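You operate a simulated robot arm through the tools that you are given. There is no shell and no other tool.

The job below is to be done with a simulated robot arm. You get a single attempt, and the scene is never put back.

Task
Press the creases out of the muslin cloth, then fold it over.
Fine: rest the iron before folding. Turn the dial to OFF and switch off at the strip; the plug may stay in.

It is judged by the outcome, as a careful person would: the job done as asked, and still so three seconds after it is handed in. It fails if anything else is knocked over, pushed out of place, dropped, spilled or broken. Flat cloth is picked up by pressing the open fingertips on it (5 to 10 N) and closing them slowly along it; thin cloth reads only 2 to 8 mm in the jaws.

Robot
A 7-joint arm with a two-finger parallel gripper, fixed in place. Base frame: the origin is at the foot of the arm, x ahead of it, y to its left, z up; the work surface is at about z = 0.9. Readings come in m, rad, newtons and seconds.
Its first joint turns from -2.601 to 2.601 rad. Payload 3.5 kg.
The tool frame sits at the grasp point between the pads (the TCP): z along the fingers, y along the line on which they close. The tips reach 0.023 m beyond it. Largest opening 0.094 m; finger width 0.038, thickness 0.01; the body of the gripper, 0.054 by 0.096 m, starts 0.039 m behind the TCP.
Orientation is told as [roll, pitch, yaw] about the base's x, y, z axes, in that order, counted from this pose: with the fingers straight down and closing along the base's y, the tool's x points along the base's -x, its y along +y and its z along -z.

Tools
- The arm moves only by the tool arm_command. Its arguments are lists of equal length, an entry for each row: "xyz": the shift along the tool's x, y, z in m, a list of three; "angular": the turn, a rotation vector about the tool's x, y, z in rad, a list of three. In form: {"xyz": [[x, y, z], ...], "angular": [[ax, ay, az], ...]}. A call has 1 to 20 rows; each row shifts and turns the commanded pose from where the row before left it, along the tool's axes as they then stand. "gripper" is the opening, from 0 (shut) to 1 (fully open), set as the call begins (left out, the last holds). A row lasts 0.2 s, in which the tool goes at most 0.05 m and 0.15 rad; a call with a longer step from one row to the next is refused whole, and so is a gripper value outside its range. Where a pose cannot be reached the arm comes as near as it can. A force on the tool above 40 N (or 10 N above the force at the start of the call, whichever is more), or a blocked arm, ends the call early, and 0.2 s more pass. Each finger travels about 0.153 m/s and halts on what it meets, pressing with about 23 N; the grip force reading is that of the motor and also rises with nothing between the fingers. The clock runs only during rows and for 0.2 s after the last one: add rows that do not move to give the fingers time. It gives the time, the measured TCP pose, the force on the tool (base axes), the opening and the grip force at its end, in the units of the frame above (readings bear some noise), with the torque about the TCP (base axes, N m) and any sound that the robot's microphone picked up, and new pictures: "views" is both (left out), scene, wrist or none.
- Cameras (640 x 400 px; columns grow to the right, rows downward): "scene" is fixed at [0.2087, 0.4897, 1.6362]; the picture's right is [-0.15, -0.99, 0.00], its down [-0.35, 0.05, -0.93] and it looks along [0.92, -0.14, -0.36] (base axes); focal length 214 px, centre (320, 200). "wrist" rides on the gripper at [0.086, 0.016, -0.075] in the tool frame; the picture's right is [-0.18, 0.98, 0.00], its down [-0.58, -0.11, -0.81] and it looks along [-0.79, -0.15, 0.59] (tool axes); focal length 243 px, centre (320, 200).
- pixel_to_xyz(camera, pixels): there is no depth. For up to 12 entries [column, row, z] of the newest picture of that camera ("zoom" is the newest enlarged one), the place [x, y] in the base frame at which the ray of that pixel passes the height z, good to about 0.002 m, but the place of the scene camera against the robot may be out by one fixed shift of up to 0.018 m in any direction. It takes no simulated time.
- close_up(camera, box): a new picture of the part [left, top, right, bottom] of that camera's present view, enlarged. It takes no simulated time.
- sign_off(): hands the job in; it is judged then, once.

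Unless the task says otherwise, let go and move clear before handing in.

The tools are called after "Call:" as a command line: name --argument value ..., lists and objects as JSON in quotes. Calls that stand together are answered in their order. arm_command: Moves the arm, as the interface text tells. Its arguments: {"type":"object","properties":{"xyz":{"type":"array"},"angular":{"type":"array"},"gripper":{"type":"number"},"views":{"type":"string","enum":["both","scene","wrist","none"]}},"required":["xyz","angular"]} The other tools are called the same way: pixel_to_xyz (camera, pixels) gives the place at which the rays of pixels pass given heights; close_up (camera, box) takes an enlarged picture of a part of a camera's view; sign_off () hands the job in.

At the start:

```text
clock: 0.0
tcp_pos: [0.9106, 0.6117, 1.2811]
tool_rot: [0.0, 0.001, 0.0]
contact_force: [0.2, 0.1, -0.3]
ft_torque: [0.0, -0.02, -0.02]
opening: 0.0938
grasp_force: 0.1
```

scene: 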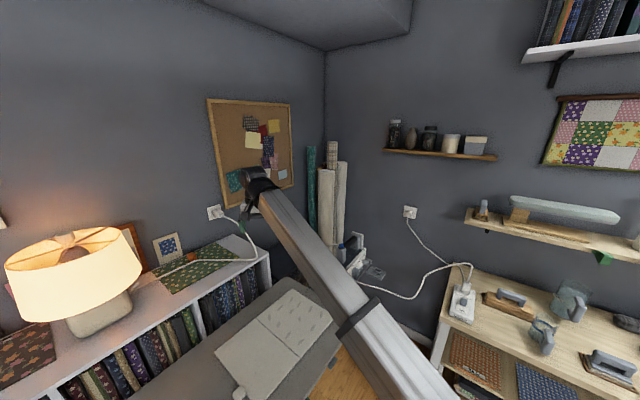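
wrist: 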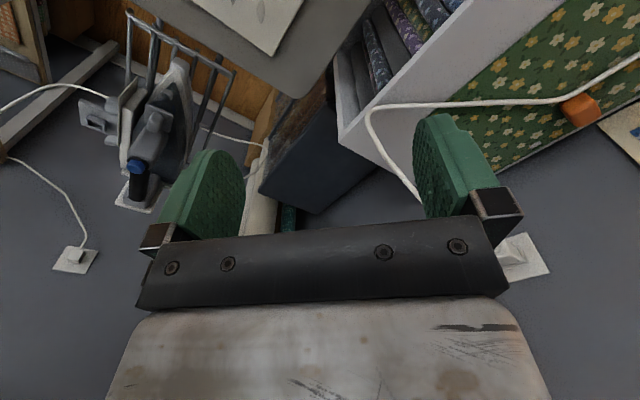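

The scene shows an ironing board with a cloth near (270,335), an iron on a rest near (352,250), and a power strip near (462,300) with other irons on the right table. I'll take close-ups before moving.

Call:
close_up --camera "scene" --box '[200, 220, 400, 400]'

Call:
close_up --camera "scene" --box '[430, 180, 640, 400]'

Call:
close_up --camera "wrist" --box '[0, 0, 320, 280]'

Call:
close_up --camera "wrist" --box '[320, 0, 640, 280]'

Call:
close_up --camera "scene" --box '[0, 200, 280, 400]'

```text
2.22 times, centred on (300, 310) of scene
```

zoom: 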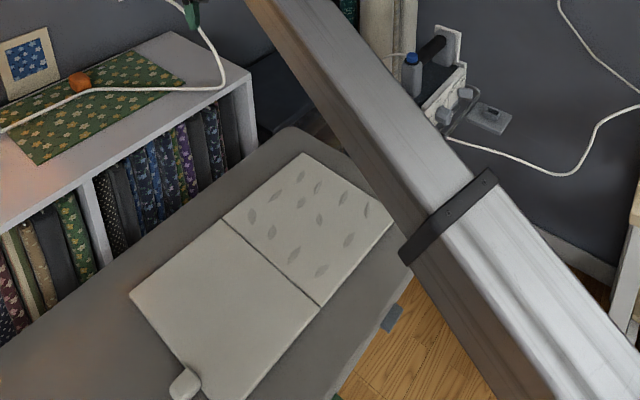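

```text
1.82 times, centred on (535, 290) of scene
```

zoom: 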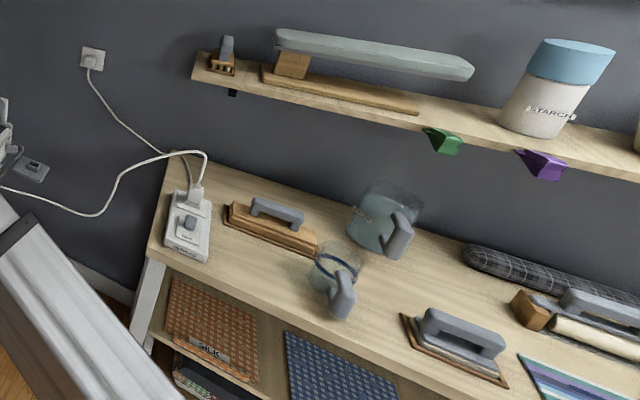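

```text
1.43 times, centred on (160, 140) of wrist
```

zoom: 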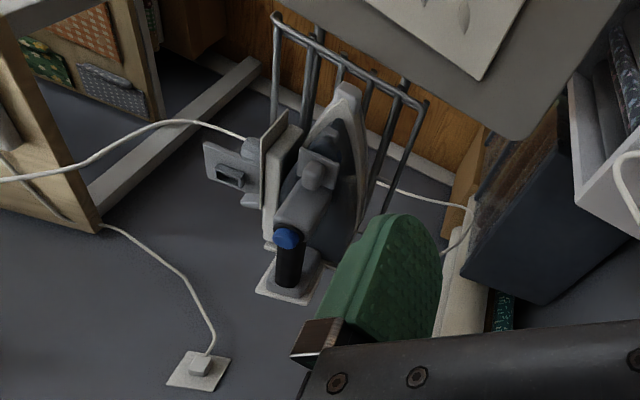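

```text
1.43 times, centred on (480, 140) of wrist
```

zoom: 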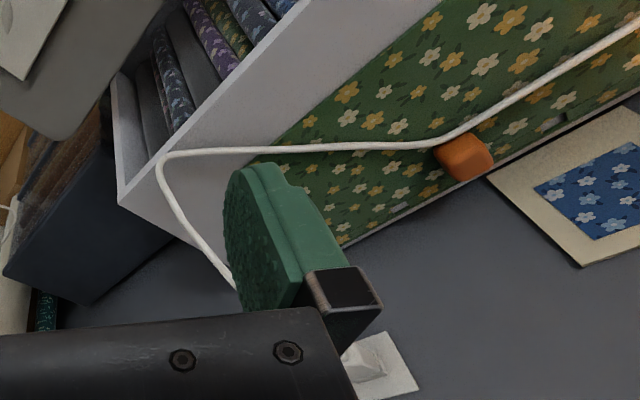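

```text
2.00 times, centred on (140, 300) of scene
```

zoom: 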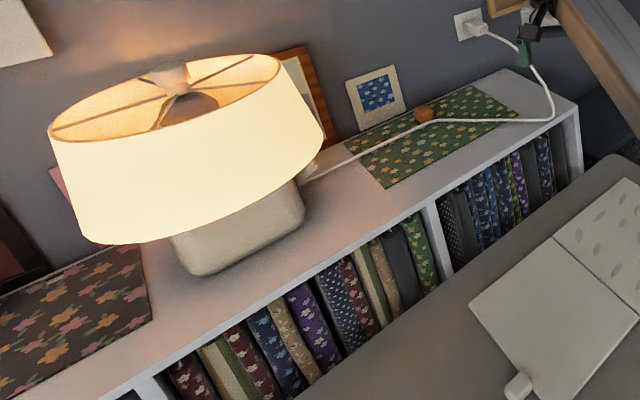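

The cloth's far half (zoom 302,153 to 393,222) shows wrinkle marks, and the iron stands nose-down in a wire rest. I'll work out where things are before moving the arm.

Call:
pixel_to_xyz --camera "scene" --pixels '[[292, 289, 0.9], [333, 320, 0.9], [215, 352, 0.9], [257, 319, 0.9], [320, 357, 0.9], [264, 399, 0.9], [239, 392, 0.9], [462, 303, 0.9], [352, 250, 0.9], [352, 250, 1.0], [440, 340, 0.9], [540, 340, 0.9]]'

Call:
pixel_to_xyz --camera "wrist" --pixels '[[270, 55, 0.9], [195, 0, 0.9], [300, 95, 0.9], [340, 135, 0.9], [180, 60, 0.9], [180, 60, 1.0], [145, 200, 0.9], [145, 200, 1.0], [145, 200, 1.1], [75, 258, 1.1], [525, 255, 1.1], [0, 160, 0.9]]'

```text
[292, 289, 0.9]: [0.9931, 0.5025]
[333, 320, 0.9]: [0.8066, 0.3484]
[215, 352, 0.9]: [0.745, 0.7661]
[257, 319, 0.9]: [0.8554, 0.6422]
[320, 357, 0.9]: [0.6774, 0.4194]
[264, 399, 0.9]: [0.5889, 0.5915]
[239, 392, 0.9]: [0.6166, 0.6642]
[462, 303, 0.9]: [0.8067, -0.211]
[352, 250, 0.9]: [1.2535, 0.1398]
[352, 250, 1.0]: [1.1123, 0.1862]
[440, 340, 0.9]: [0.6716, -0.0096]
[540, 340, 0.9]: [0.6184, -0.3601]
```

```text
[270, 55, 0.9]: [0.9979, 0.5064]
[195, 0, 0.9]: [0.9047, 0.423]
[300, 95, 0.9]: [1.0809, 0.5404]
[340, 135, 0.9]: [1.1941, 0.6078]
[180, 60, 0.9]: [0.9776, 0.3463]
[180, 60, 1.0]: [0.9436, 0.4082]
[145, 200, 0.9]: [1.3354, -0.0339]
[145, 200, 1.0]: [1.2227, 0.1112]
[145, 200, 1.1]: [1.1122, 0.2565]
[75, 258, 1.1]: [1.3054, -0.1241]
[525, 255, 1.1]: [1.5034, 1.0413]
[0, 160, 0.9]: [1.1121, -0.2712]
```

The cloth lies on the board at z≈0.9, spanning roughly (0.99,0.50) to (0.74,0.77). The iron is around (1.15,0.17). I'll move the hand in −y, staying high, to see the iron and its rest.

Call:
arm_command --xyz '[[0.02, -0.045, 0], [0.02, -0.045, 0], [0.02, -0.045, 0], [0.02, -0.045, 0], [0.02, -0.045, 0], [0.02, -0.045, 0], [0.02, -0.045, 0], [0, 0, 0]]' --angular '[[0, 0, 0], [0, 0, 0], [0, 0, 0], [0, 0, 0], [0, 0, 0], [0, 0, 0], [0, 0, 0], [0, 0, 0]]'

```text
clock: 1.8
tcp_pos: [0.8062, 0.3107, 1.2095]
tool_rot: [0.01, -0.025, 0.001]
contact_force: [-0.8, 0.8, -0.6]
ft_torque: [0.01, 0.03, 0.0]
opening: 0.0939
grasp_force: 0.0
out of reach, approached as far as the arm can: row 2, 3, 4, 5, 6, 7
```

scene: 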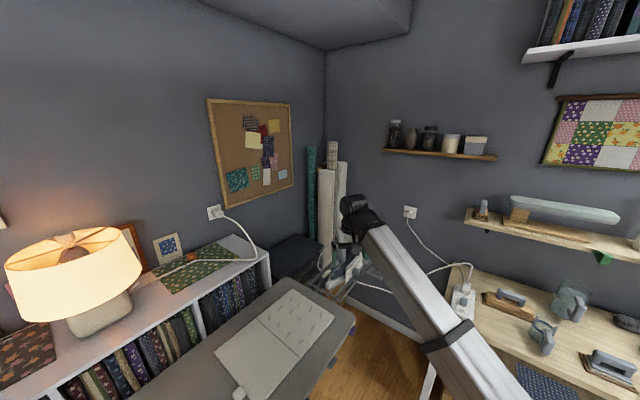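
wrist: 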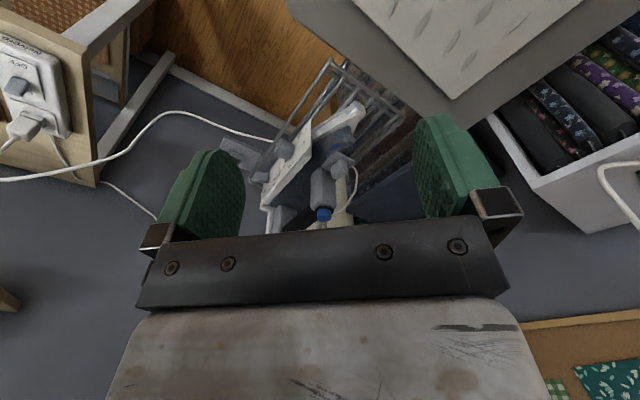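

The hand came down to z≈1.21 because of reach limits. The iron is now visible at wrist (320,190) and the strip at (25,90), so I'll enlarge both.

Call:
close_up --camera "wrist" --box '[210, 40, 430, 240]'

Call:
close_up --camera "wrist" --box '[0, 0, 160, 180]'

Call:
close_up --camera "scene" --box '[290, 210, 410, 330]'

Call:
close_up --camera "scene" --box '[430, 250, 510, 330]'

Call:
close_up --camera "scene" --box '[200, 260, 360, 400]'

```text
2.00 times, centred on (320, 140) of wrist
```

zoom: 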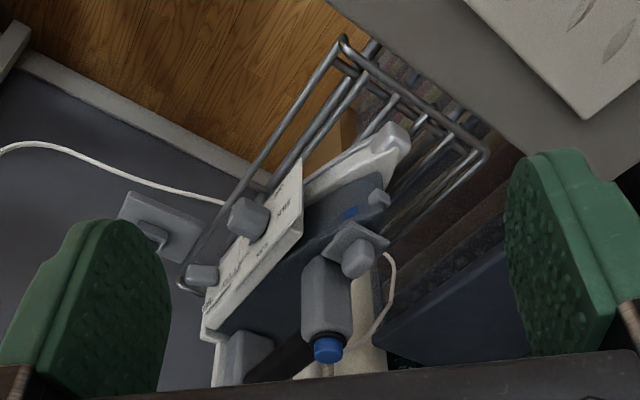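

```text
2.22 times, centred on (80, 90) of wrist
```

zoom: 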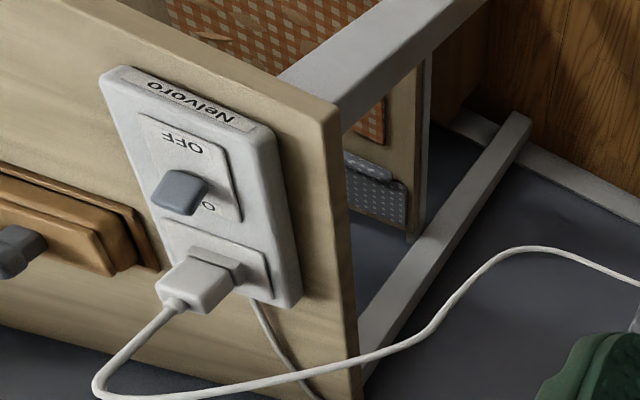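

```text
3.33 times, centred on (350, 270) of scene
```

zoom: 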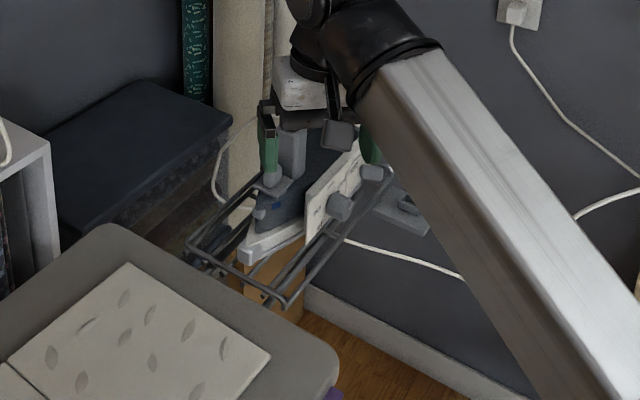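

```text
5.00 times, centred on (470, 290) of scene
```

zoom: 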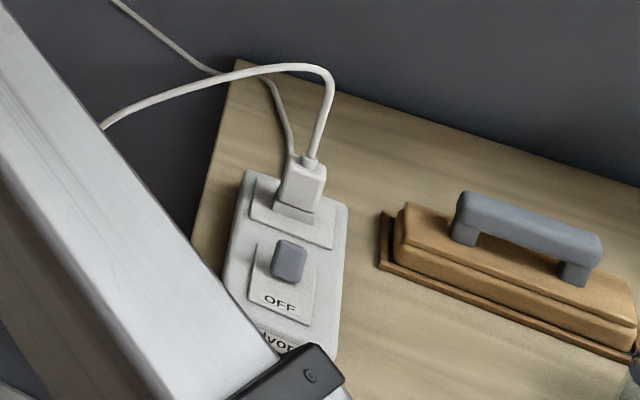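

```text
2.86 times, centred on (280, 330) of scene
```

zoom: 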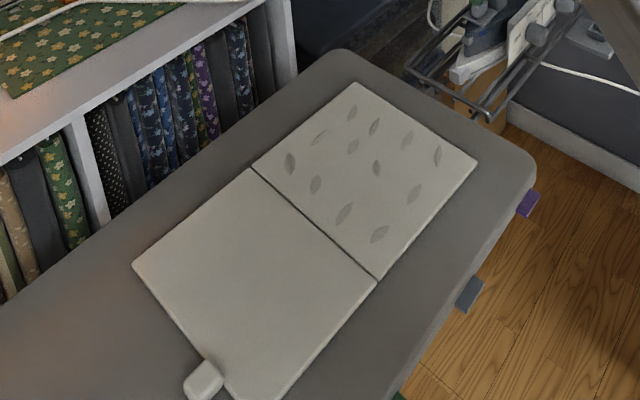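

The strip's rocker sits away from "OFF", which suggests it is ON. I need a better view of the iron's dial, so I'll triangulate the iron and the other parts first.

Call:
pixel_to_xyz --camera "wrist" --pixels '[[324, 214, 0.9], [324, 214, 1.0], [324, 214, 1.1], [355, 110, 0.9], [355, 110, 1.0], [332, 61, 0.9], [402, 117, 0.9], [285, 147, 0.9], [285, 147, 1.0], [25, 90, 0.9], [15, 85, 0.93]]'

Call:
pixel_to_xyz --camera "scene" --pixels '[[341, 247, 0.9], [341, 247, 1.0], [341, 247, 1.1], [326, 287, 0.9], [326, 287, 1.0], [338, 300, 0.9], [307, 282, 0.9], [352, 272, 0.9], [352, 272, 1.0], [464, 303, 0.9], [467, 298, 0.93]]'

Call:
close_up --camera "wrist" --box '[260, 90, 360, 190]'

Call:
close_up --camera "scene" --box '[320, 230, 380, 300]'

```text
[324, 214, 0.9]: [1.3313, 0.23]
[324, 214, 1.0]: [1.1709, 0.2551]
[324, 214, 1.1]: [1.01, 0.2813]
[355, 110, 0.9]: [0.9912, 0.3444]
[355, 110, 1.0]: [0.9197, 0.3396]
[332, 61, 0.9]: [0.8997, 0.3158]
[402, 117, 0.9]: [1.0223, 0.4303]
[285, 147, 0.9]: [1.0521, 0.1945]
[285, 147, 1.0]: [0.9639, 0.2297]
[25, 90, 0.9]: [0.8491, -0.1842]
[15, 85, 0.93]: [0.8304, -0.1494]
```

```text
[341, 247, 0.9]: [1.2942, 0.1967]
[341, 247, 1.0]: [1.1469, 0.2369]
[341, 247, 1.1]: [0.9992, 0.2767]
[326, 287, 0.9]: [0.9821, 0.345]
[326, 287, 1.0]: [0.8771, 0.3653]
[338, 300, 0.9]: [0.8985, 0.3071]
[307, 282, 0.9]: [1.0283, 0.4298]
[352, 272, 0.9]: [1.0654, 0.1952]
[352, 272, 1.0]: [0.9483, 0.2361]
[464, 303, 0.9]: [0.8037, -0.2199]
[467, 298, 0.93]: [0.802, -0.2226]
```

```text
4.00 times, centred on (310, 140) of wrist
```

zoom: 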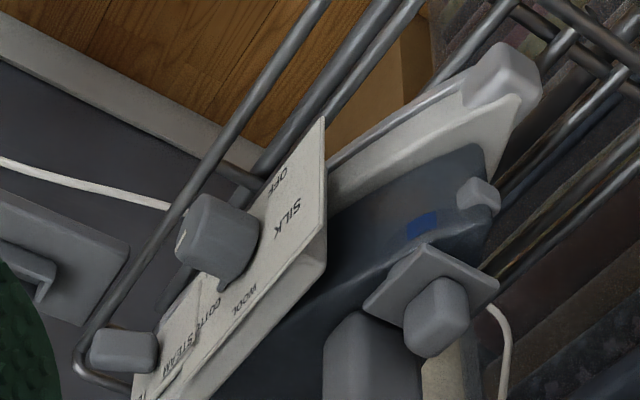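

```text
5.71 times, centred on (350, 265) of scene
```

zoom: 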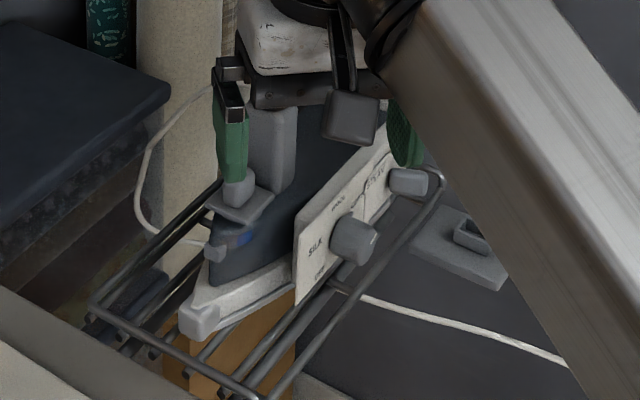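

The dial plate (OFF, SILK, WOOL, COTTON…) is on the iron's side at about (1.01,0.21,0.95), facing the arm. The handle cap is near (1.0,0.28,1.1). I'll shift and yaw the hand for a face-on view of the dial.

Call:
arm_command --xyz '[[0.0, -0.045, 0.02], [0.0, -0.045, 0.02], [0.0, -0.045, 0.02], [0.0, -0.045, 0.02], [0, 0, 0], [0, 0, 0], [0, 0, 0], [0, 0, 0], [0, 0, 0], [0, 0, 0]]' --angular '[[0, 0, 0], [0, 0, 0], [0, 0, 0], [0, 0, 0], [0, 0, -0.14], [0, 0, -0.14], [0, 0, -0.14], [0, 0, -0.14], [0, 0, -0.14], [0, 0, 0]]'

```text
clock: 2.3
tcp_pos: [0.8074, 0.2518, 1.1788]
tool_rot: [0.005, -0.006, -0.017]
contact_force: [0.3, 11.4, -3.5]
ft_torque: [-1.11, -0.33, -1.16]
opening: 0.0941
grasp_force: 0.0
out of reach, approached as far as the arm can: row 1
stopped in row 2: the force on the tool passed its limit at 61 N (the readings are from after the stop); the commanded pose is now the measured one
```

scene: 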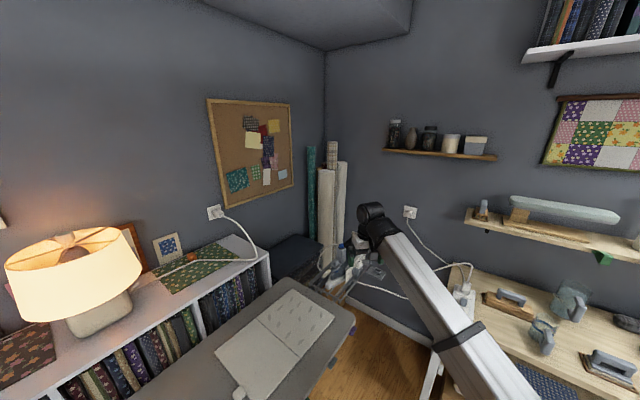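
wrist: 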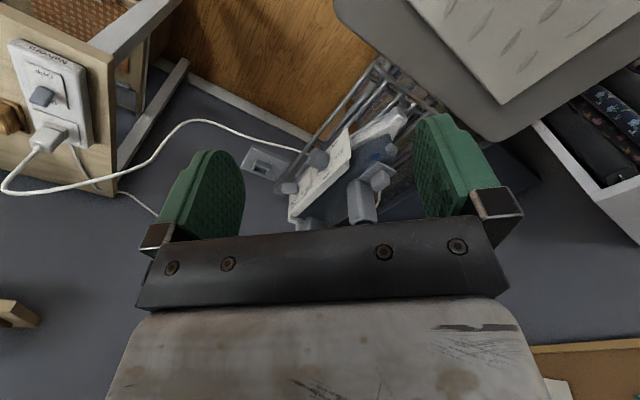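

The call stopped on a 61 N contact. The torque puts it about 0.1 m behind and above the TCP, near the wrist camera, so I suspect the arm's own forearm. I'll look closely before moving.

Call:
close_up --camera "scene" --box '[320, 190, 420, 290]'

Call:
close_up --camera "scene" --box '[340, 180, 640, 400]'

Call:
close_up --camera "wrist" --box '[230, 40, 430, 240]'

```text
4.00 times, centred on (370, 240) of scene
```

zoom: 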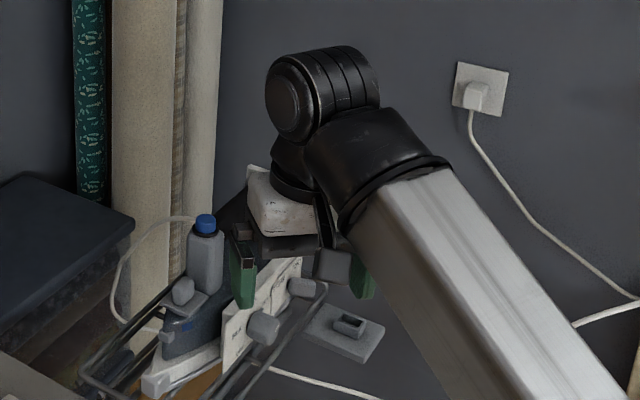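

```text
1.82 times, centred on (490, 290) of scene
```

zoom: 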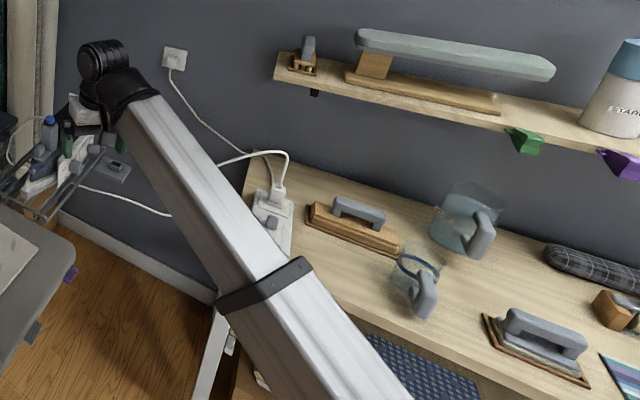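

```text
2.00 times, centred on (330, 140) of wrist
```

zoom: 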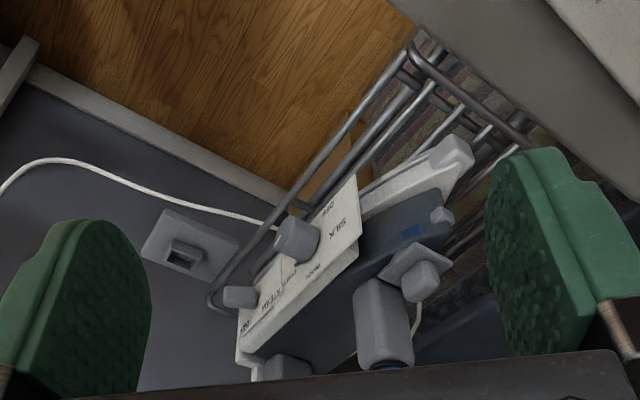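

The grey camera box (zoom 333,265) is touching the underside of the forearm beam, so this is self-contact only. I'll back off in +y and pitch the fingers outward to clear the beam and look at the iron more level.

Call:
arm_command --xyz '[[0, 0.03, 0.0], [0, 0.03, 0.0], [0, 0, 0], [0, 0, 0], [0, 0, 0], [0, 0, 0]]' --angular '[[0, 0, 0], [0, 0, 0], [0, -0.12, 0], [0, -0.12, 0], [0, -0.12, 0], [0, 0, 0]]'

```text
clock: 3.7
tcp_pos: [0.8081, 0.3124, 1.1796]
tool_rot: [0.005, -0.367, -0.017]
contact_force: [-0.2, -0.2, 0.0]
ft_torque: [-0.02, 0.01, -0.03]
opening: 0.0942
grasp_force: 0.0
```

scene: 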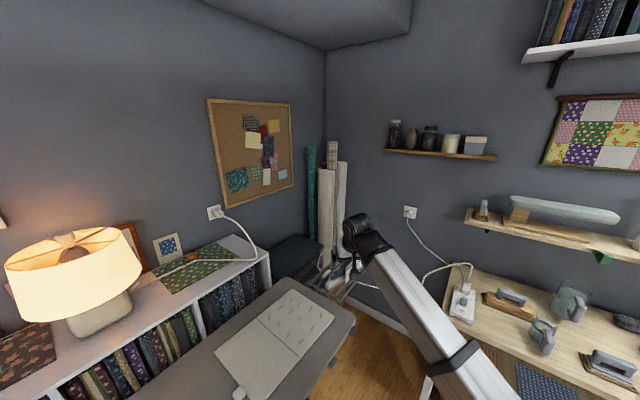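
wrist: 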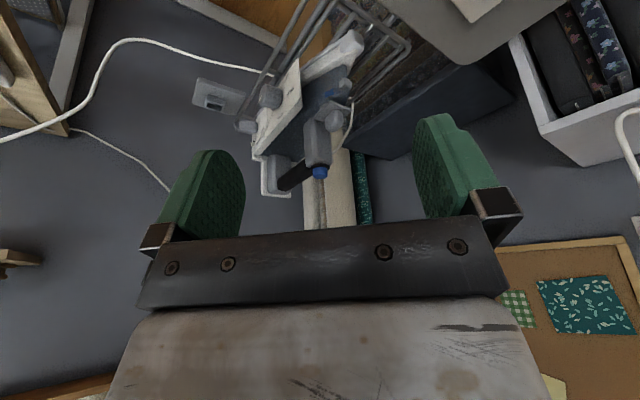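

No contact now. The iron has a black handle bar with a blue cap at wrist (320,172). I'll move in −y and then yaw toward it for a face-on view of the dial.

Call:
arm_command --xyz '[[0.0036, -0.045, 0.0093], [0.0036, -0.045, 0.0093], [0.0036, -0.045, 0.0093], [0.0036, -0.045, 0.0093], [0, 0, 0], [0, 0, 0], [0, 0, 0], [0, 0, 0], [0, 0, 0]]' --angular '[[0, 0, 0], [0, 0, 0], [0, 0, 0], [0, 0, 0], [-0.05, 0, -0.131], [-0.05, 0, -0.131], [-0.05, 0, -0.131], [-0.05, 0, -0.131], [0, 0, 0]]'

```text
clock: 5.7
tcp_pos: [0.8054, 0.1327, 1.139]
tool_rot: [0.002, -0.37, 0.546]
contact_force: [0.1, -0.5, 0.6]
ft_torque: [0.0, 0.0, -0.01]
opening: 0.094
grasp_force: 0.0
```

scene: 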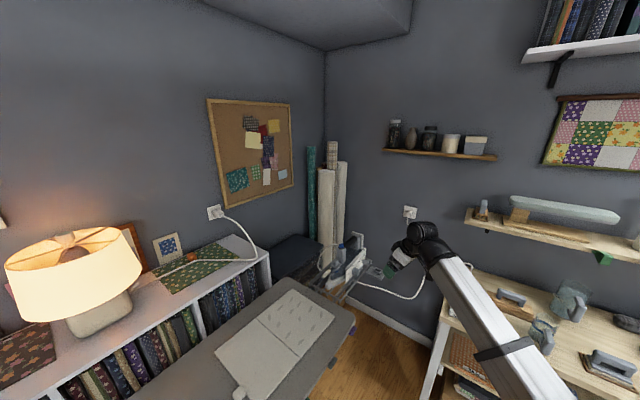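
wrist: 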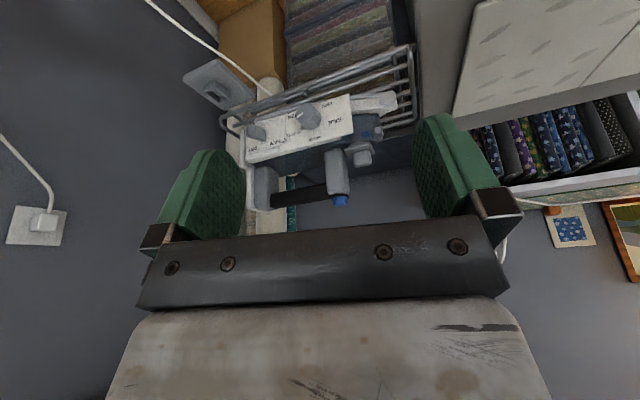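

This gives an almost face-on view of the dial plate at wrist (310,120), and the full iron is visible in the scene at (345,262). I'll enlarge both.

Call:
close_up --camera "wrist" --box '[230, 70, 400, 220]'

Call:
close_up --camera "scene" --box '[305, 225, 395, 310]'

Call:
close_up --camera "wrist" --box '[240, 85, 360, 165]'

```text
2.67 times, centred on (315, 145) of wrist
```

zoom: 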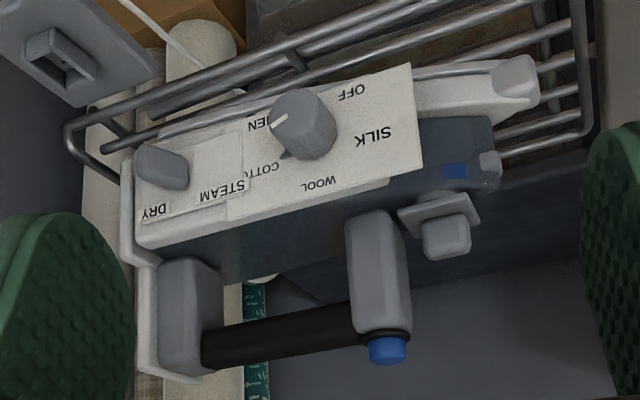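

```text
4.71 times, centred on (350, 268) of scene
```

zoom: 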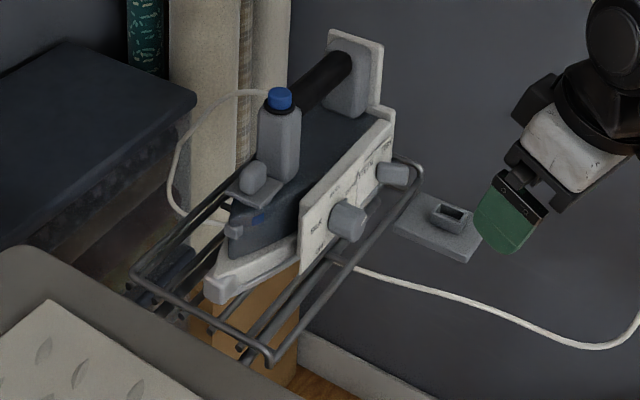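

```text
5.00 times, centred on (300, 125) of wrist
```

zoom: 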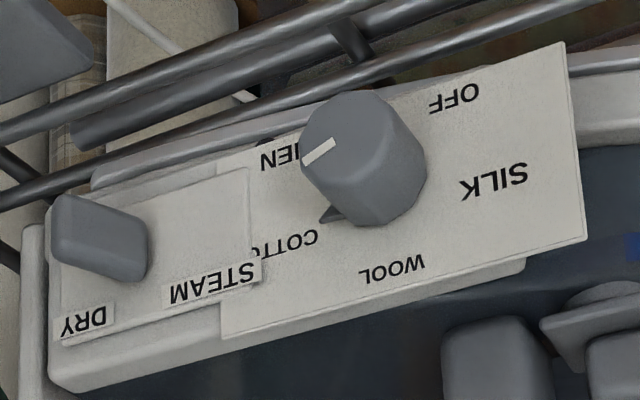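

The dial's white mark points at COTTON, and the slider is at DRY. The handle is a horizontal black bar between two posts, with a blue cap at the front post. I'll triangulate the handle, nose and dial from both cameras.

Call:
pixel_to_xyz --camera "wrist" --pixels '[[272, 201, 1.05], [272, 201, 1.1], [328, 191, 1.05], [328, 191, 1.1], [340, 201, 1.05], [340, 201, 1.1], [392, 100, 0.9], [392, 100, 0.95], [307, 117, 0.95], [307, 117, 1.0], [415, 45, 0.9], [256, 80, 0.9]]'

Call:
pixel_to_xyz --camera "scene" --pixels '[[355.3, 238.7, 1.05], [355.3, 238.7, 1.1], [345.8, 245.7, 1.05], [345.8, 245.7, 1.1], [341.3, 246.3, 1.05], [341.3, 246.3, 1.1], [327.7, 287, 0.9], [327.7, 287, 0.95], [355.9, 272.7, 0.95], [355.9, 272.7, 1.0], [339.4, 302, 0.9], [310.7, 283.3, 0.9]]'

```text
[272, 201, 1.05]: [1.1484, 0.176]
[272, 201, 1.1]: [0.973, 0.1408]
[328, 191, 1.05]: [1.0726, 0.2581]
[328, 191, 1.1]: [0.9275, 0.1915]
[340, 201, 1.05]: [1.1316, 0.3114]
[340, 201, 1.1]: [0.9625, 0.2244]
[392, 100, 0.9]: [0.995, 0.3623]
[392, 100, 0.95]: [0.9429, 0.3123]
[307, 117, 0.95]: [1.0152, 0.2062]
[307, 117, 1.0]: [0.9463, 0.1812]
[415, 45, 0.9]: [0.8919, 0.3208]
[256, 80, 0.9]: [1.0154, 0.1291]
```

```text
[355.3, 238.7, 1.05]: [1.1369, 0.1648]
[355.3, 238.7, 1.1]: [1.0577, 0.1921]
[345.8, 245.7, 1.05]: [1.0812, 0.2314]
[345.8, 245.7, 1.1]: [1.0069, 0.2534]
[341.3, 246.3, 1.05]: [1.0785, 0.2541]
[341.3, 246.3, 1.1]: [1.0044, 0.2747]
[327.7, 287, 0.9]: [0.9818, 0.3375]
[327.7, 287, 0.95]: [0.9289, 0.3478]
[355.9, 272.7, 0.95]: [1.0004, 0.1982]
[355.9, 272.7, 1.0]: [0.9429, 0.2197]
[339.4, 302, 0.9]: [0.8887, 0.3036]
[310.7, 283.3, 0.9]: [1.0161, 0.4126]
```

The handle bar runs from about (1.075,0.25) to (1.145,0.175) at z≈1.05, and the rest rim is at z≈0.9. Next I'll yaw toward the power strip to confirm its switch state.

Call:
arm_command --xyz '[[0, 0, 0], [0, 0, 0], [0, 0, 0], [0, 0, 0], [0, 0, 0], [0, 0, 0], [0, 0, 0], [0, 0, 0], [0, 0, 0], [0, 0, 0]]' --angular '[[0.054, 0, 0.138], [0.054, 0, 0.138], [0.054, 0, 0.138], [0.054, 0, 0.138], [0.054, 0, 0.138], [0.054, 0, 0.138], [0.054, 0, 0.138], [0.054, 0, 0.138], [0.054, 0, 0.138], [0, 0, 0]]'

```text
clock: 7.9
tcp_pos: [0.8048, 0.1322, 1.1376]
tool_rot: [-0.001, -0.37, -0.788]
contact_force: [0.1, 0.2, 0.1]
ft_torque: [-0.02, -0.02, 0.02]
opening: 0.0942
grasp_force: 0.1
```

scene: 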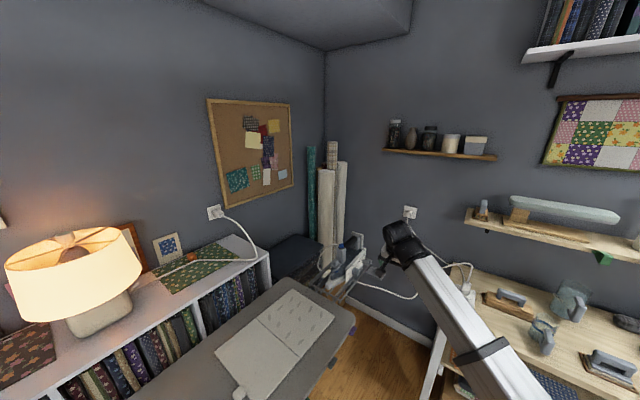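
wrist: 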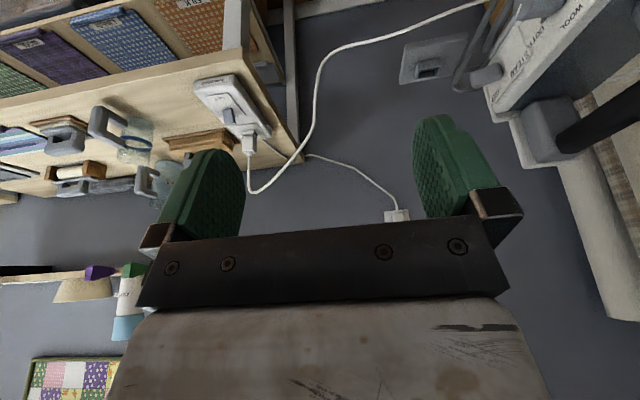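

The strip is visible at wrist (235,110), along with tagged cloths in the lower shelf. I'll enlarge these.

Call:
close_up --camera "wrist" --box '[180, 60, 300, 160]'

Call:
close_up --camera "wrist" --box '[0, 0, 240, 220]'

Call:
close_up --camera "wrist" --box '[400, 0, 640, 200]'

Call:
close_up --camera "scene" --box '[310, 225, 400, 320]'

```text
4.00 times, centred on (240, 110) of wrist
```

zoom: 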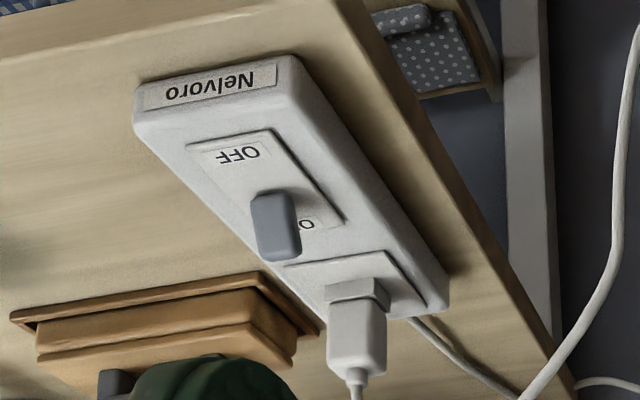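

```text
1.82 times, centred on (120, 110) of wrist
```

zoom: 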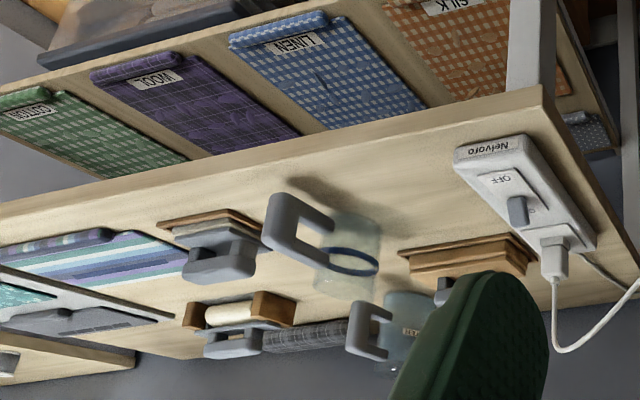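

```text
2.00 times, centred on (520, 100) of wrist
```

zoom: 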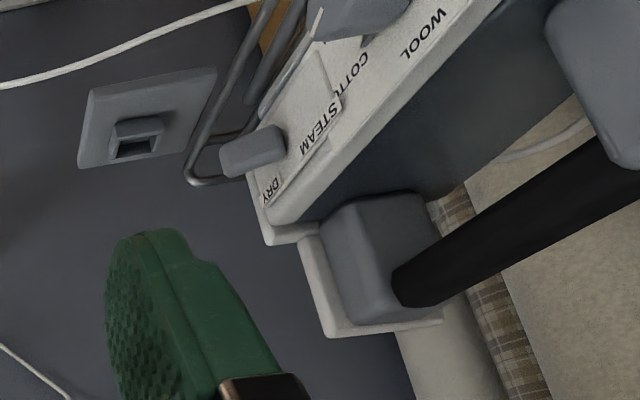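

```text
4.21 times, centred on (355, 272) of scene
```

zoom: 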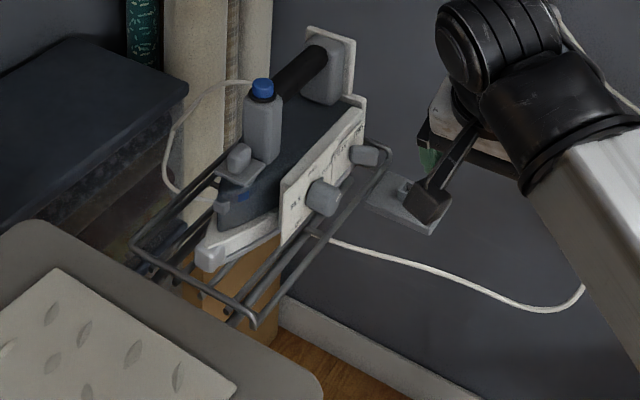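

The strip's knob stands on the ON side with OFF exposed, so it's on, and the tagged shelf cloths are not part of this. Now I'll move over to view the muslin and the tab at its near corner.

Call:
arm_command --xyz '[[0, 0, 0], [0, 0, 0], [0, 0, 0], [0.0448, 0.0132, 0], [0.0448, 0.0132, 0], [0.0448, 0.0132, 0], [0.0448, 0.0132, 0], [0.0448, 0.0132, 0], [0.0448, 0.0132, 0], [0.0448, 0.0132, 0], [0.0448, 0.0132, 0], [0.0448, 0.0132, 0], [0, 0, 0], [0, 0, 0], [0, 0, 0], [0, 0, 0], [0, 0, 0]]' --angular '[[0, 0.123, 0], [0, 0.123, 0], [0, 0.123, 0], [0, 0, 0], [0, 0, 0], [0, 0, 0], [0, 0, 0], [0, 0, 0], [0, 0, 0], [0, 0, 0], [0, 0, 0], [0, 0, 0], [0, 0, -0.15], [0, 0, -0.15], [0, 0, -0.15], [0, 0, -0.15], [0, 0, 0]]'

```text
clock: 11.5
tcp_pos: [0.6049, 0.5023, 1.1383]
tool_rot: [-0.002, 0.0, -0.186]
contact_force: [0.4, 0.4, 0.4]
ft_torque: [0.01, -0.03, 0.01]
opening: 0.0942
grasp_force: 0.0
```

scene: 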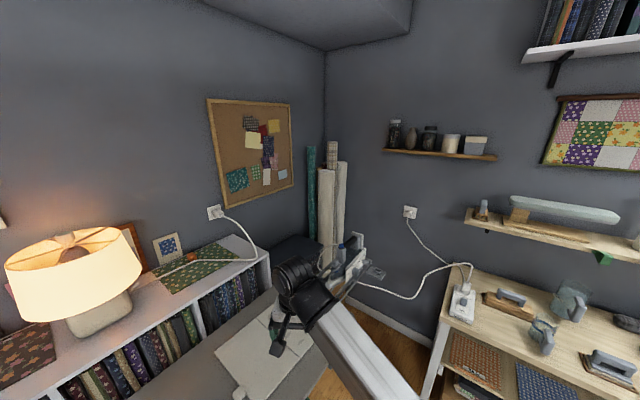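
wrist: 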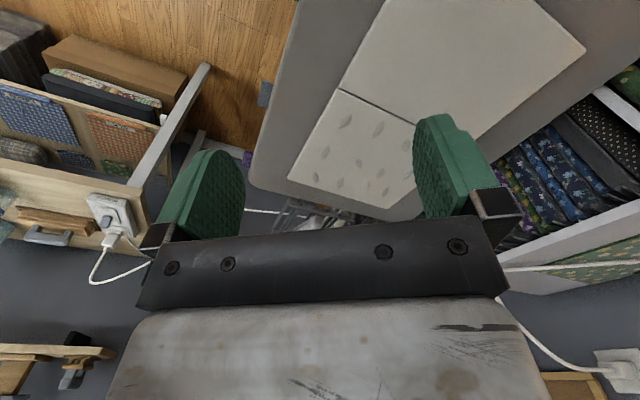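

The creased half is at wrist (340,150) and the smooth half nearer. I'll zoom in and compute the cloth's corners.

Call:
close_up --camera "wrist" --box '[240, 0, 600, 225]'

Call:
pixel_to_xyz --camera "wrist" --pixels '[[288, 180, 0.9], [338, 88, 0.9], [585, 48, 0.9], [378, 10, 0.9], [475, 138, 0.9], [413, 150, 0.9], [250, 187, 0.9], [298, 10, 0.9], [400, 205, 0.9], [380, 207, 0.9]]'

```text
1.78 times, centred on (420, 112) of wrist
```

zoom: 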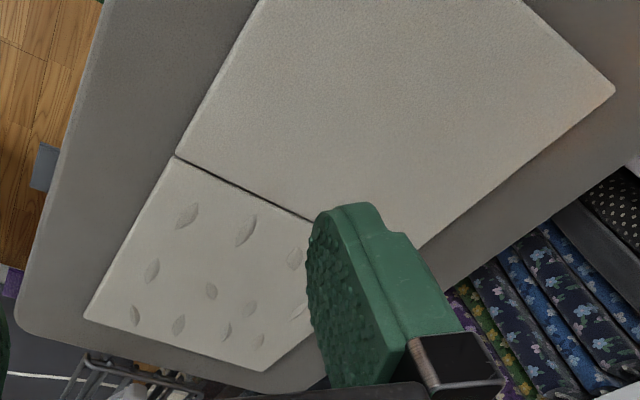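

```text
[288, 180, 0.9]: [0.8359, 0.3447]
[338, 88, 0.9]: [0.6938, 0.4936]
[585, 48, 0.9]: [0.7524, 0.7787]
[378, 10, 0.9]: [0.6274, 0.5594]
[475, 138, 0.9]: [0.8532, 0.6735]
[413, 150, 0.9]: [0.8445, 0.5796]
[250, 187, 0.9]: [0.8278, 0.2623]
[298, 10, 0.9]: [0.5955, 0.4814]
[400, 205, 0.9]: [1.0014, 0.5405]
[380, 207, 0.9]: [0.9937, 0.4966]
```

From the wrist picture, the cloth's far-right corner is (0.836,0.345), the right end of the midline (0.694,0.494), and the far-left corner about (1.0,0.51). The near end with the tab is out of view, so I'll back up to see it.

Call:
arm_command --xyz '[[0.035, 0.018, 0], [0.035, 0.018, 0], [0.035, 0.018, 0], [0.035, 0.018, 0], [0.035, 0.018, 0], [0, 0, 0], [0, 0, 0], [0, 0, 0]]' --angular '[[0, 0, 0], [0, 0, 0], [0, 0, 0], [0, 0, 0], [0, 0, 0], [0, 0, -0.14], [0, 0, -0.14], [0, 0, 0]]'

```text
clock: 13.3
tcp_pos: [0.4515, 0.6247, 1.1365]
tool_rot: [0.006, -0.006, 0.093]
contact_force: [-0.5, -0.3, 0.2]
ft_torque: [0.0, 0.0, 0.0]
opening: 0.0939
grasp_force: 0.0
```

scene: 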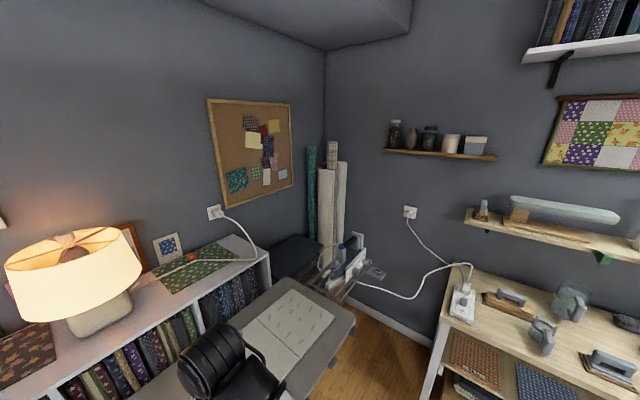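
wrist: 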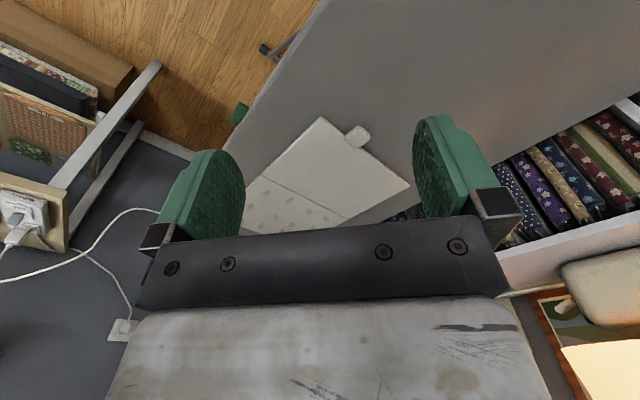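

The whole cloth is visible: the near edge runs from (320,117) to (409,186), with the tab at (357,136) and the midline from (262,177) to (348,220). I'll enlarge and locate these.

Call:
close_up --camera "wrist" --box '[240, 100, 420, 235]'

Call:
close_up --camera "wrist" --box '[330, 115, 390, 160]'

Call:
pixel_to_xyz --camera "wrist" --pixels '[[320, 117, 0.9], [409, 186, 0.9], [262, 177, 0.9], [348, 220, 0.9], [357, 136, 0.9], [348, 143, 0.9], [366, 133, 0.9], [240, 204, 0.9], [325, 0, 0.9], [412, 208, 0.9]]'

```text
2.96 times, centred on (330, 168) of wrist
```

zoom: 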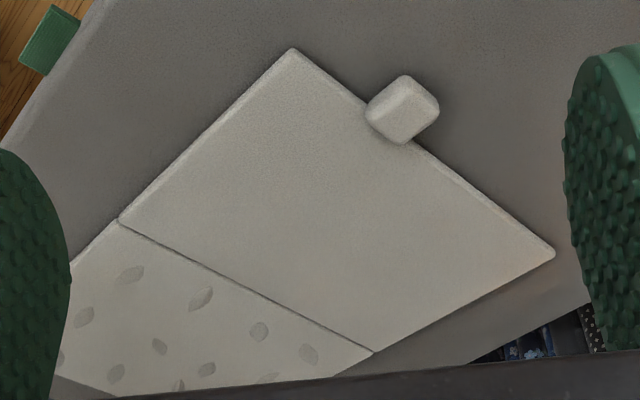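

```text
8.89 times, centred on (360, 138) of wrist
```

zoom: 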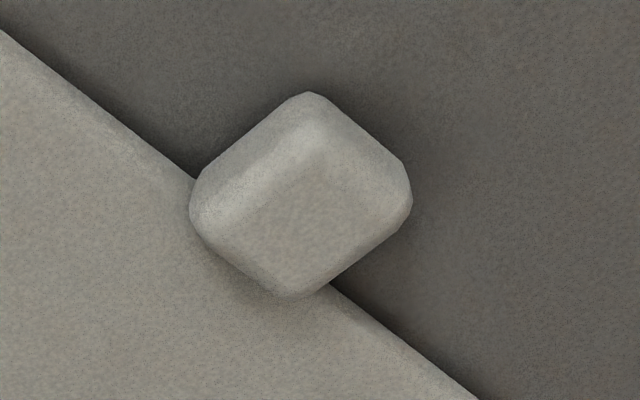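

```text
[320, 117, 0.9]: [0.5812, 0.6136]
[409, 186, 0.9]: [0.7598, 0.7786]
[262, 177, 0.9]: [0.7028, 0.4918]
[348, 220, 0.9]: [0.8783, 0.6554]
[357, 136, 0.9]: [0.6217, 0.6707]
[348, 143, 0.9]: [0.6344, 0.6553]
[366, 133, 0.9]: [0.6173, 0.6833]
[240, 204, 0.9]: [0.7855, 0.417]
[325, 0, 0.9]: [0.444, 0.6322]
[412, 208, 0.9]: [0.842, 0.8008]
```

The tab at (357,136) → (0.625,0.667) is a fabric pull-tab on the near edge. The midline runs (0.70,0.49)–(0.88,0.655), so the fold will carry the tab over that line. Now I'll head for the iron with the hand yawed to −0.79, square to the handle bar, and test reach from above.

Call:
arm_command --xyz '[[0, 0, 0], [0, 0, 0], [0, 0, 0], [0, 0, 0], [0, 0, 0], [0, 0, 0], [-0.0449, -0.0012, -0.0048], [-0.0449, -0.0012, -0.0048], [-0.0449, -0.0012, -0.0048], [-0.0449, -0.0012, -0.0048], [-0.0449, -0.0012, -0.0048], [-0.0449, -0.0012, -0.0048], [-0.0449, -0.0012, -0.0048], [-0.0449, -0.0012, -0.0048], [-0.0449, -0.0012, -0.0048], [-0.0449, -0.0012, -0.0048], [-0.0449, -0.0012, -0.0048], [-0.0449, -0.0012, -0.0048], [-0.0449, -0.0012, -0.0048], [0, 0, 0]]' --angular '[[0, 0, 0.147], [0, 0, 0.147], [0, 0, 0.147], [0, 0, 0.147], [0, 0, 0.147], [0, 0, 0.147], [0, 0, 0], [0, 0, 0], [0, 0, 0], [0, 0, 0], [0, 0, 0], [0, 0, 0], [0, 0, 0], [0, 0, 0], [0, 0, 0], [0, 0, 0], [0, 0, 0], [0, 0, 0], [0, 0, 0], [0, 0, 0]]'

```text
clock: 17.5
tcp_pos: [0.8578, 0.2037, 1.1768]
tool_rot: [-0.001, 0.001, -0.792]
contact_force: [0.0, -0.2, 0.8]
ft_torque: [0.02, -0.01, 0.02]
opening: 0.0942
grasp_force: 0.0
out of reach, approached as far as the arm can: row 1, 7, 8, 9, 11
```

scene: 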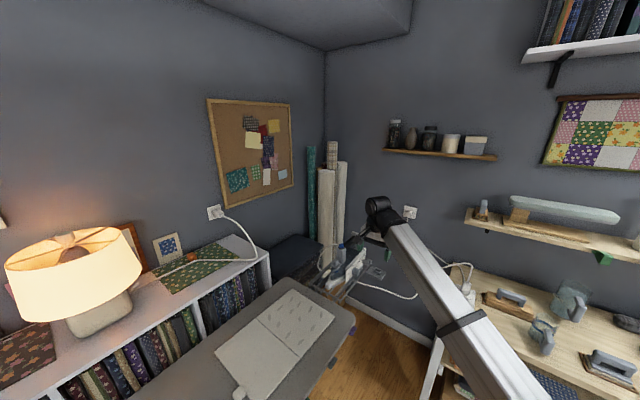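
wrist: 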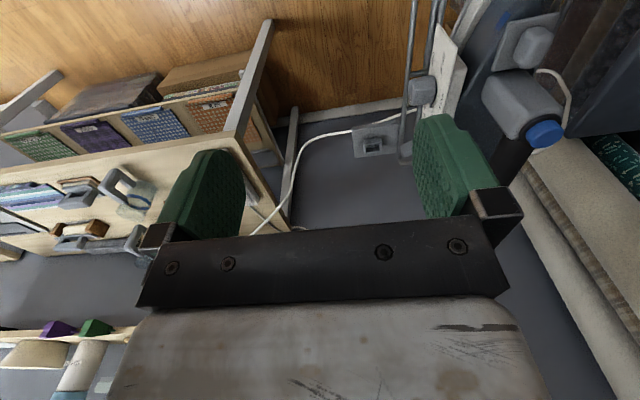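

I'm at (0.858,0.204,1.177), with the iron's blue cap at wrist (546,134). I'll move outward above the handle, keeping the fingertips above it.

Call:
arm_command --xyz '[[-0.03, 0.033, 0], [-0.03, 0.033, 0], [-0.03, 0.033, 0], [-0.03, 0.033, 0], [0, 0, 0]]' --angular '[[0, 0, 0], [0, 0, 0], [0, 0, 0], [0, 0, 0], [0, 0, 0]]'

```text
clock: 18.7
tcp_pos: [1.0384, 0.2098, 1.1792]
tool_rot: [-0.001, 0.0, -0.79]
contact_force: [1.0, 0.1, 0.2]
ft_torque: [-0.02, -0.04, 0.02]
opening: 0.094
grasp_force: 0.0
```

scene: 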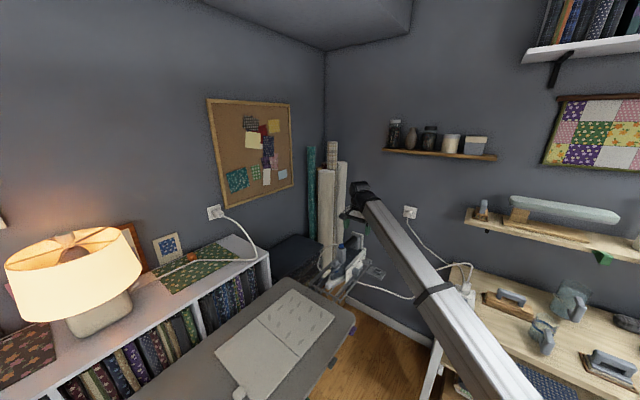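
wrist: 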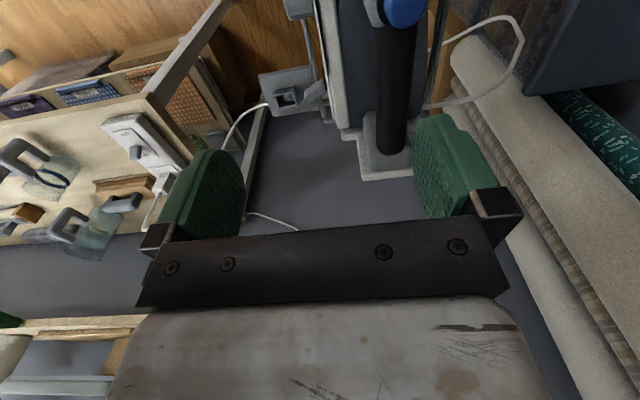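

The black bar runs from (405,30) to (393,150) in the wrist view, nearly parallel to the tool's x. I'll compute its exact position.

Call:
close_up --camera "wrist" --box '[300, 0, 500, 200]'

Call:
pixel_to_xyz --camera "wrist" --pixels '[[393, 148, 1.05], [397, 30, 1.05], [379, 120, 1.05], [410, 120, 1.05], [405, 5, 1.08], [393, 148, 1.04], [393, 148, 1.06], [360, 175, 1.05], [412, 175, 1.05], [405, 25, 1.08]]'

Call:
close_up --camera "scene" --box '[310, 170, 410, 290]'

```text
2.00 times, centred on (400, 100) of wrist
```

zoom: 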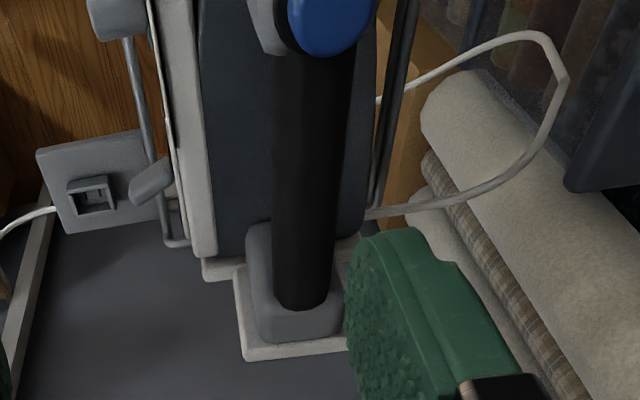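

```text
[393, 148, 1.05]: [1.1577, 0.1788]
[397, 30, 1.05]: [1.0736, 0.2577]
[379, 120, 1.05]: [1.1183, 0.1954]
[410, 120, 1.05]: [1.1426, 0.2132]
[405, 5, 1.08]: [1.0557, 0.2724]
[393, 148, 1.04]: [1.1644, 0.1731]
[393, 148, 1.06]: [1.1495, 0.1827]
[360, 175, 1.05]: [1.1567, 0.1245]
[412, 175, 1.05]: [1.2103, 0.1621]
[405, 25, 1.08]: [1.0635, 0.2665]
```

```text
3.33 times, centred on (360, 230) of scene
```

zoom: 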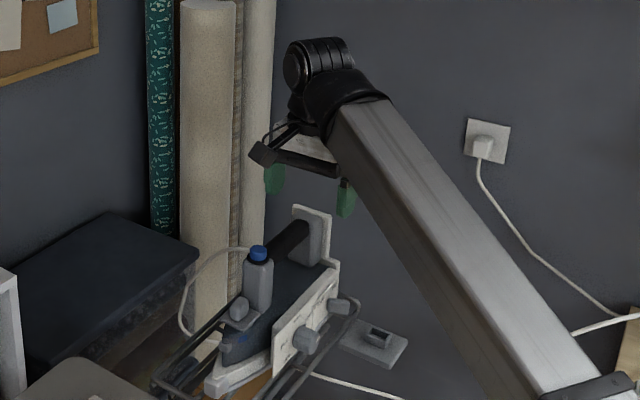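

The bar axis runs (1.074,0.258)→(1.158,0.179) and is about 30 mm thick. I'll center above a grip point slightly forward, at (1.10,0.233), and correct yaw by +0.035.

Call:
arm_command --xyz '[[-0.0137, 0.0301, 0], [-0.0137, 0.0301, 0], [0, 0, 0], [0, 0, 0]]' --angular '[[0, 0, 0], [0, 0, 0], [0, 0, -0.035], [0, 0, 0]]'

```text
clock: 19.7
tcp_pos: [1.0976, 0.236, 1.1781]
tool_rot: [-0.003, 0.002, -0.755]
contact_force: [0.5, 1.2, -0.1]
ft_torque: [-0.04, 0.03, 0.0]
opening: 0.0939
grasp_force: 0.1
```

scene: 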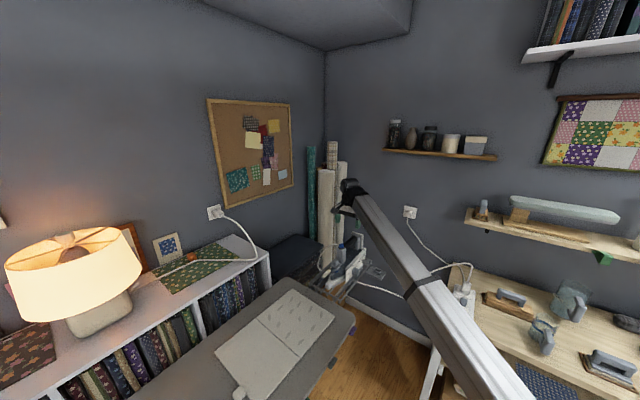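
wrist: 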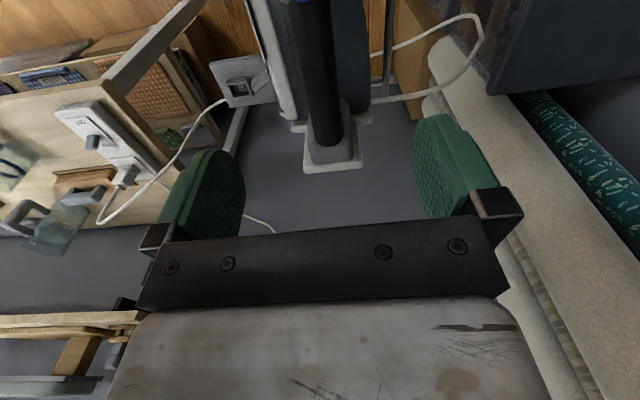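

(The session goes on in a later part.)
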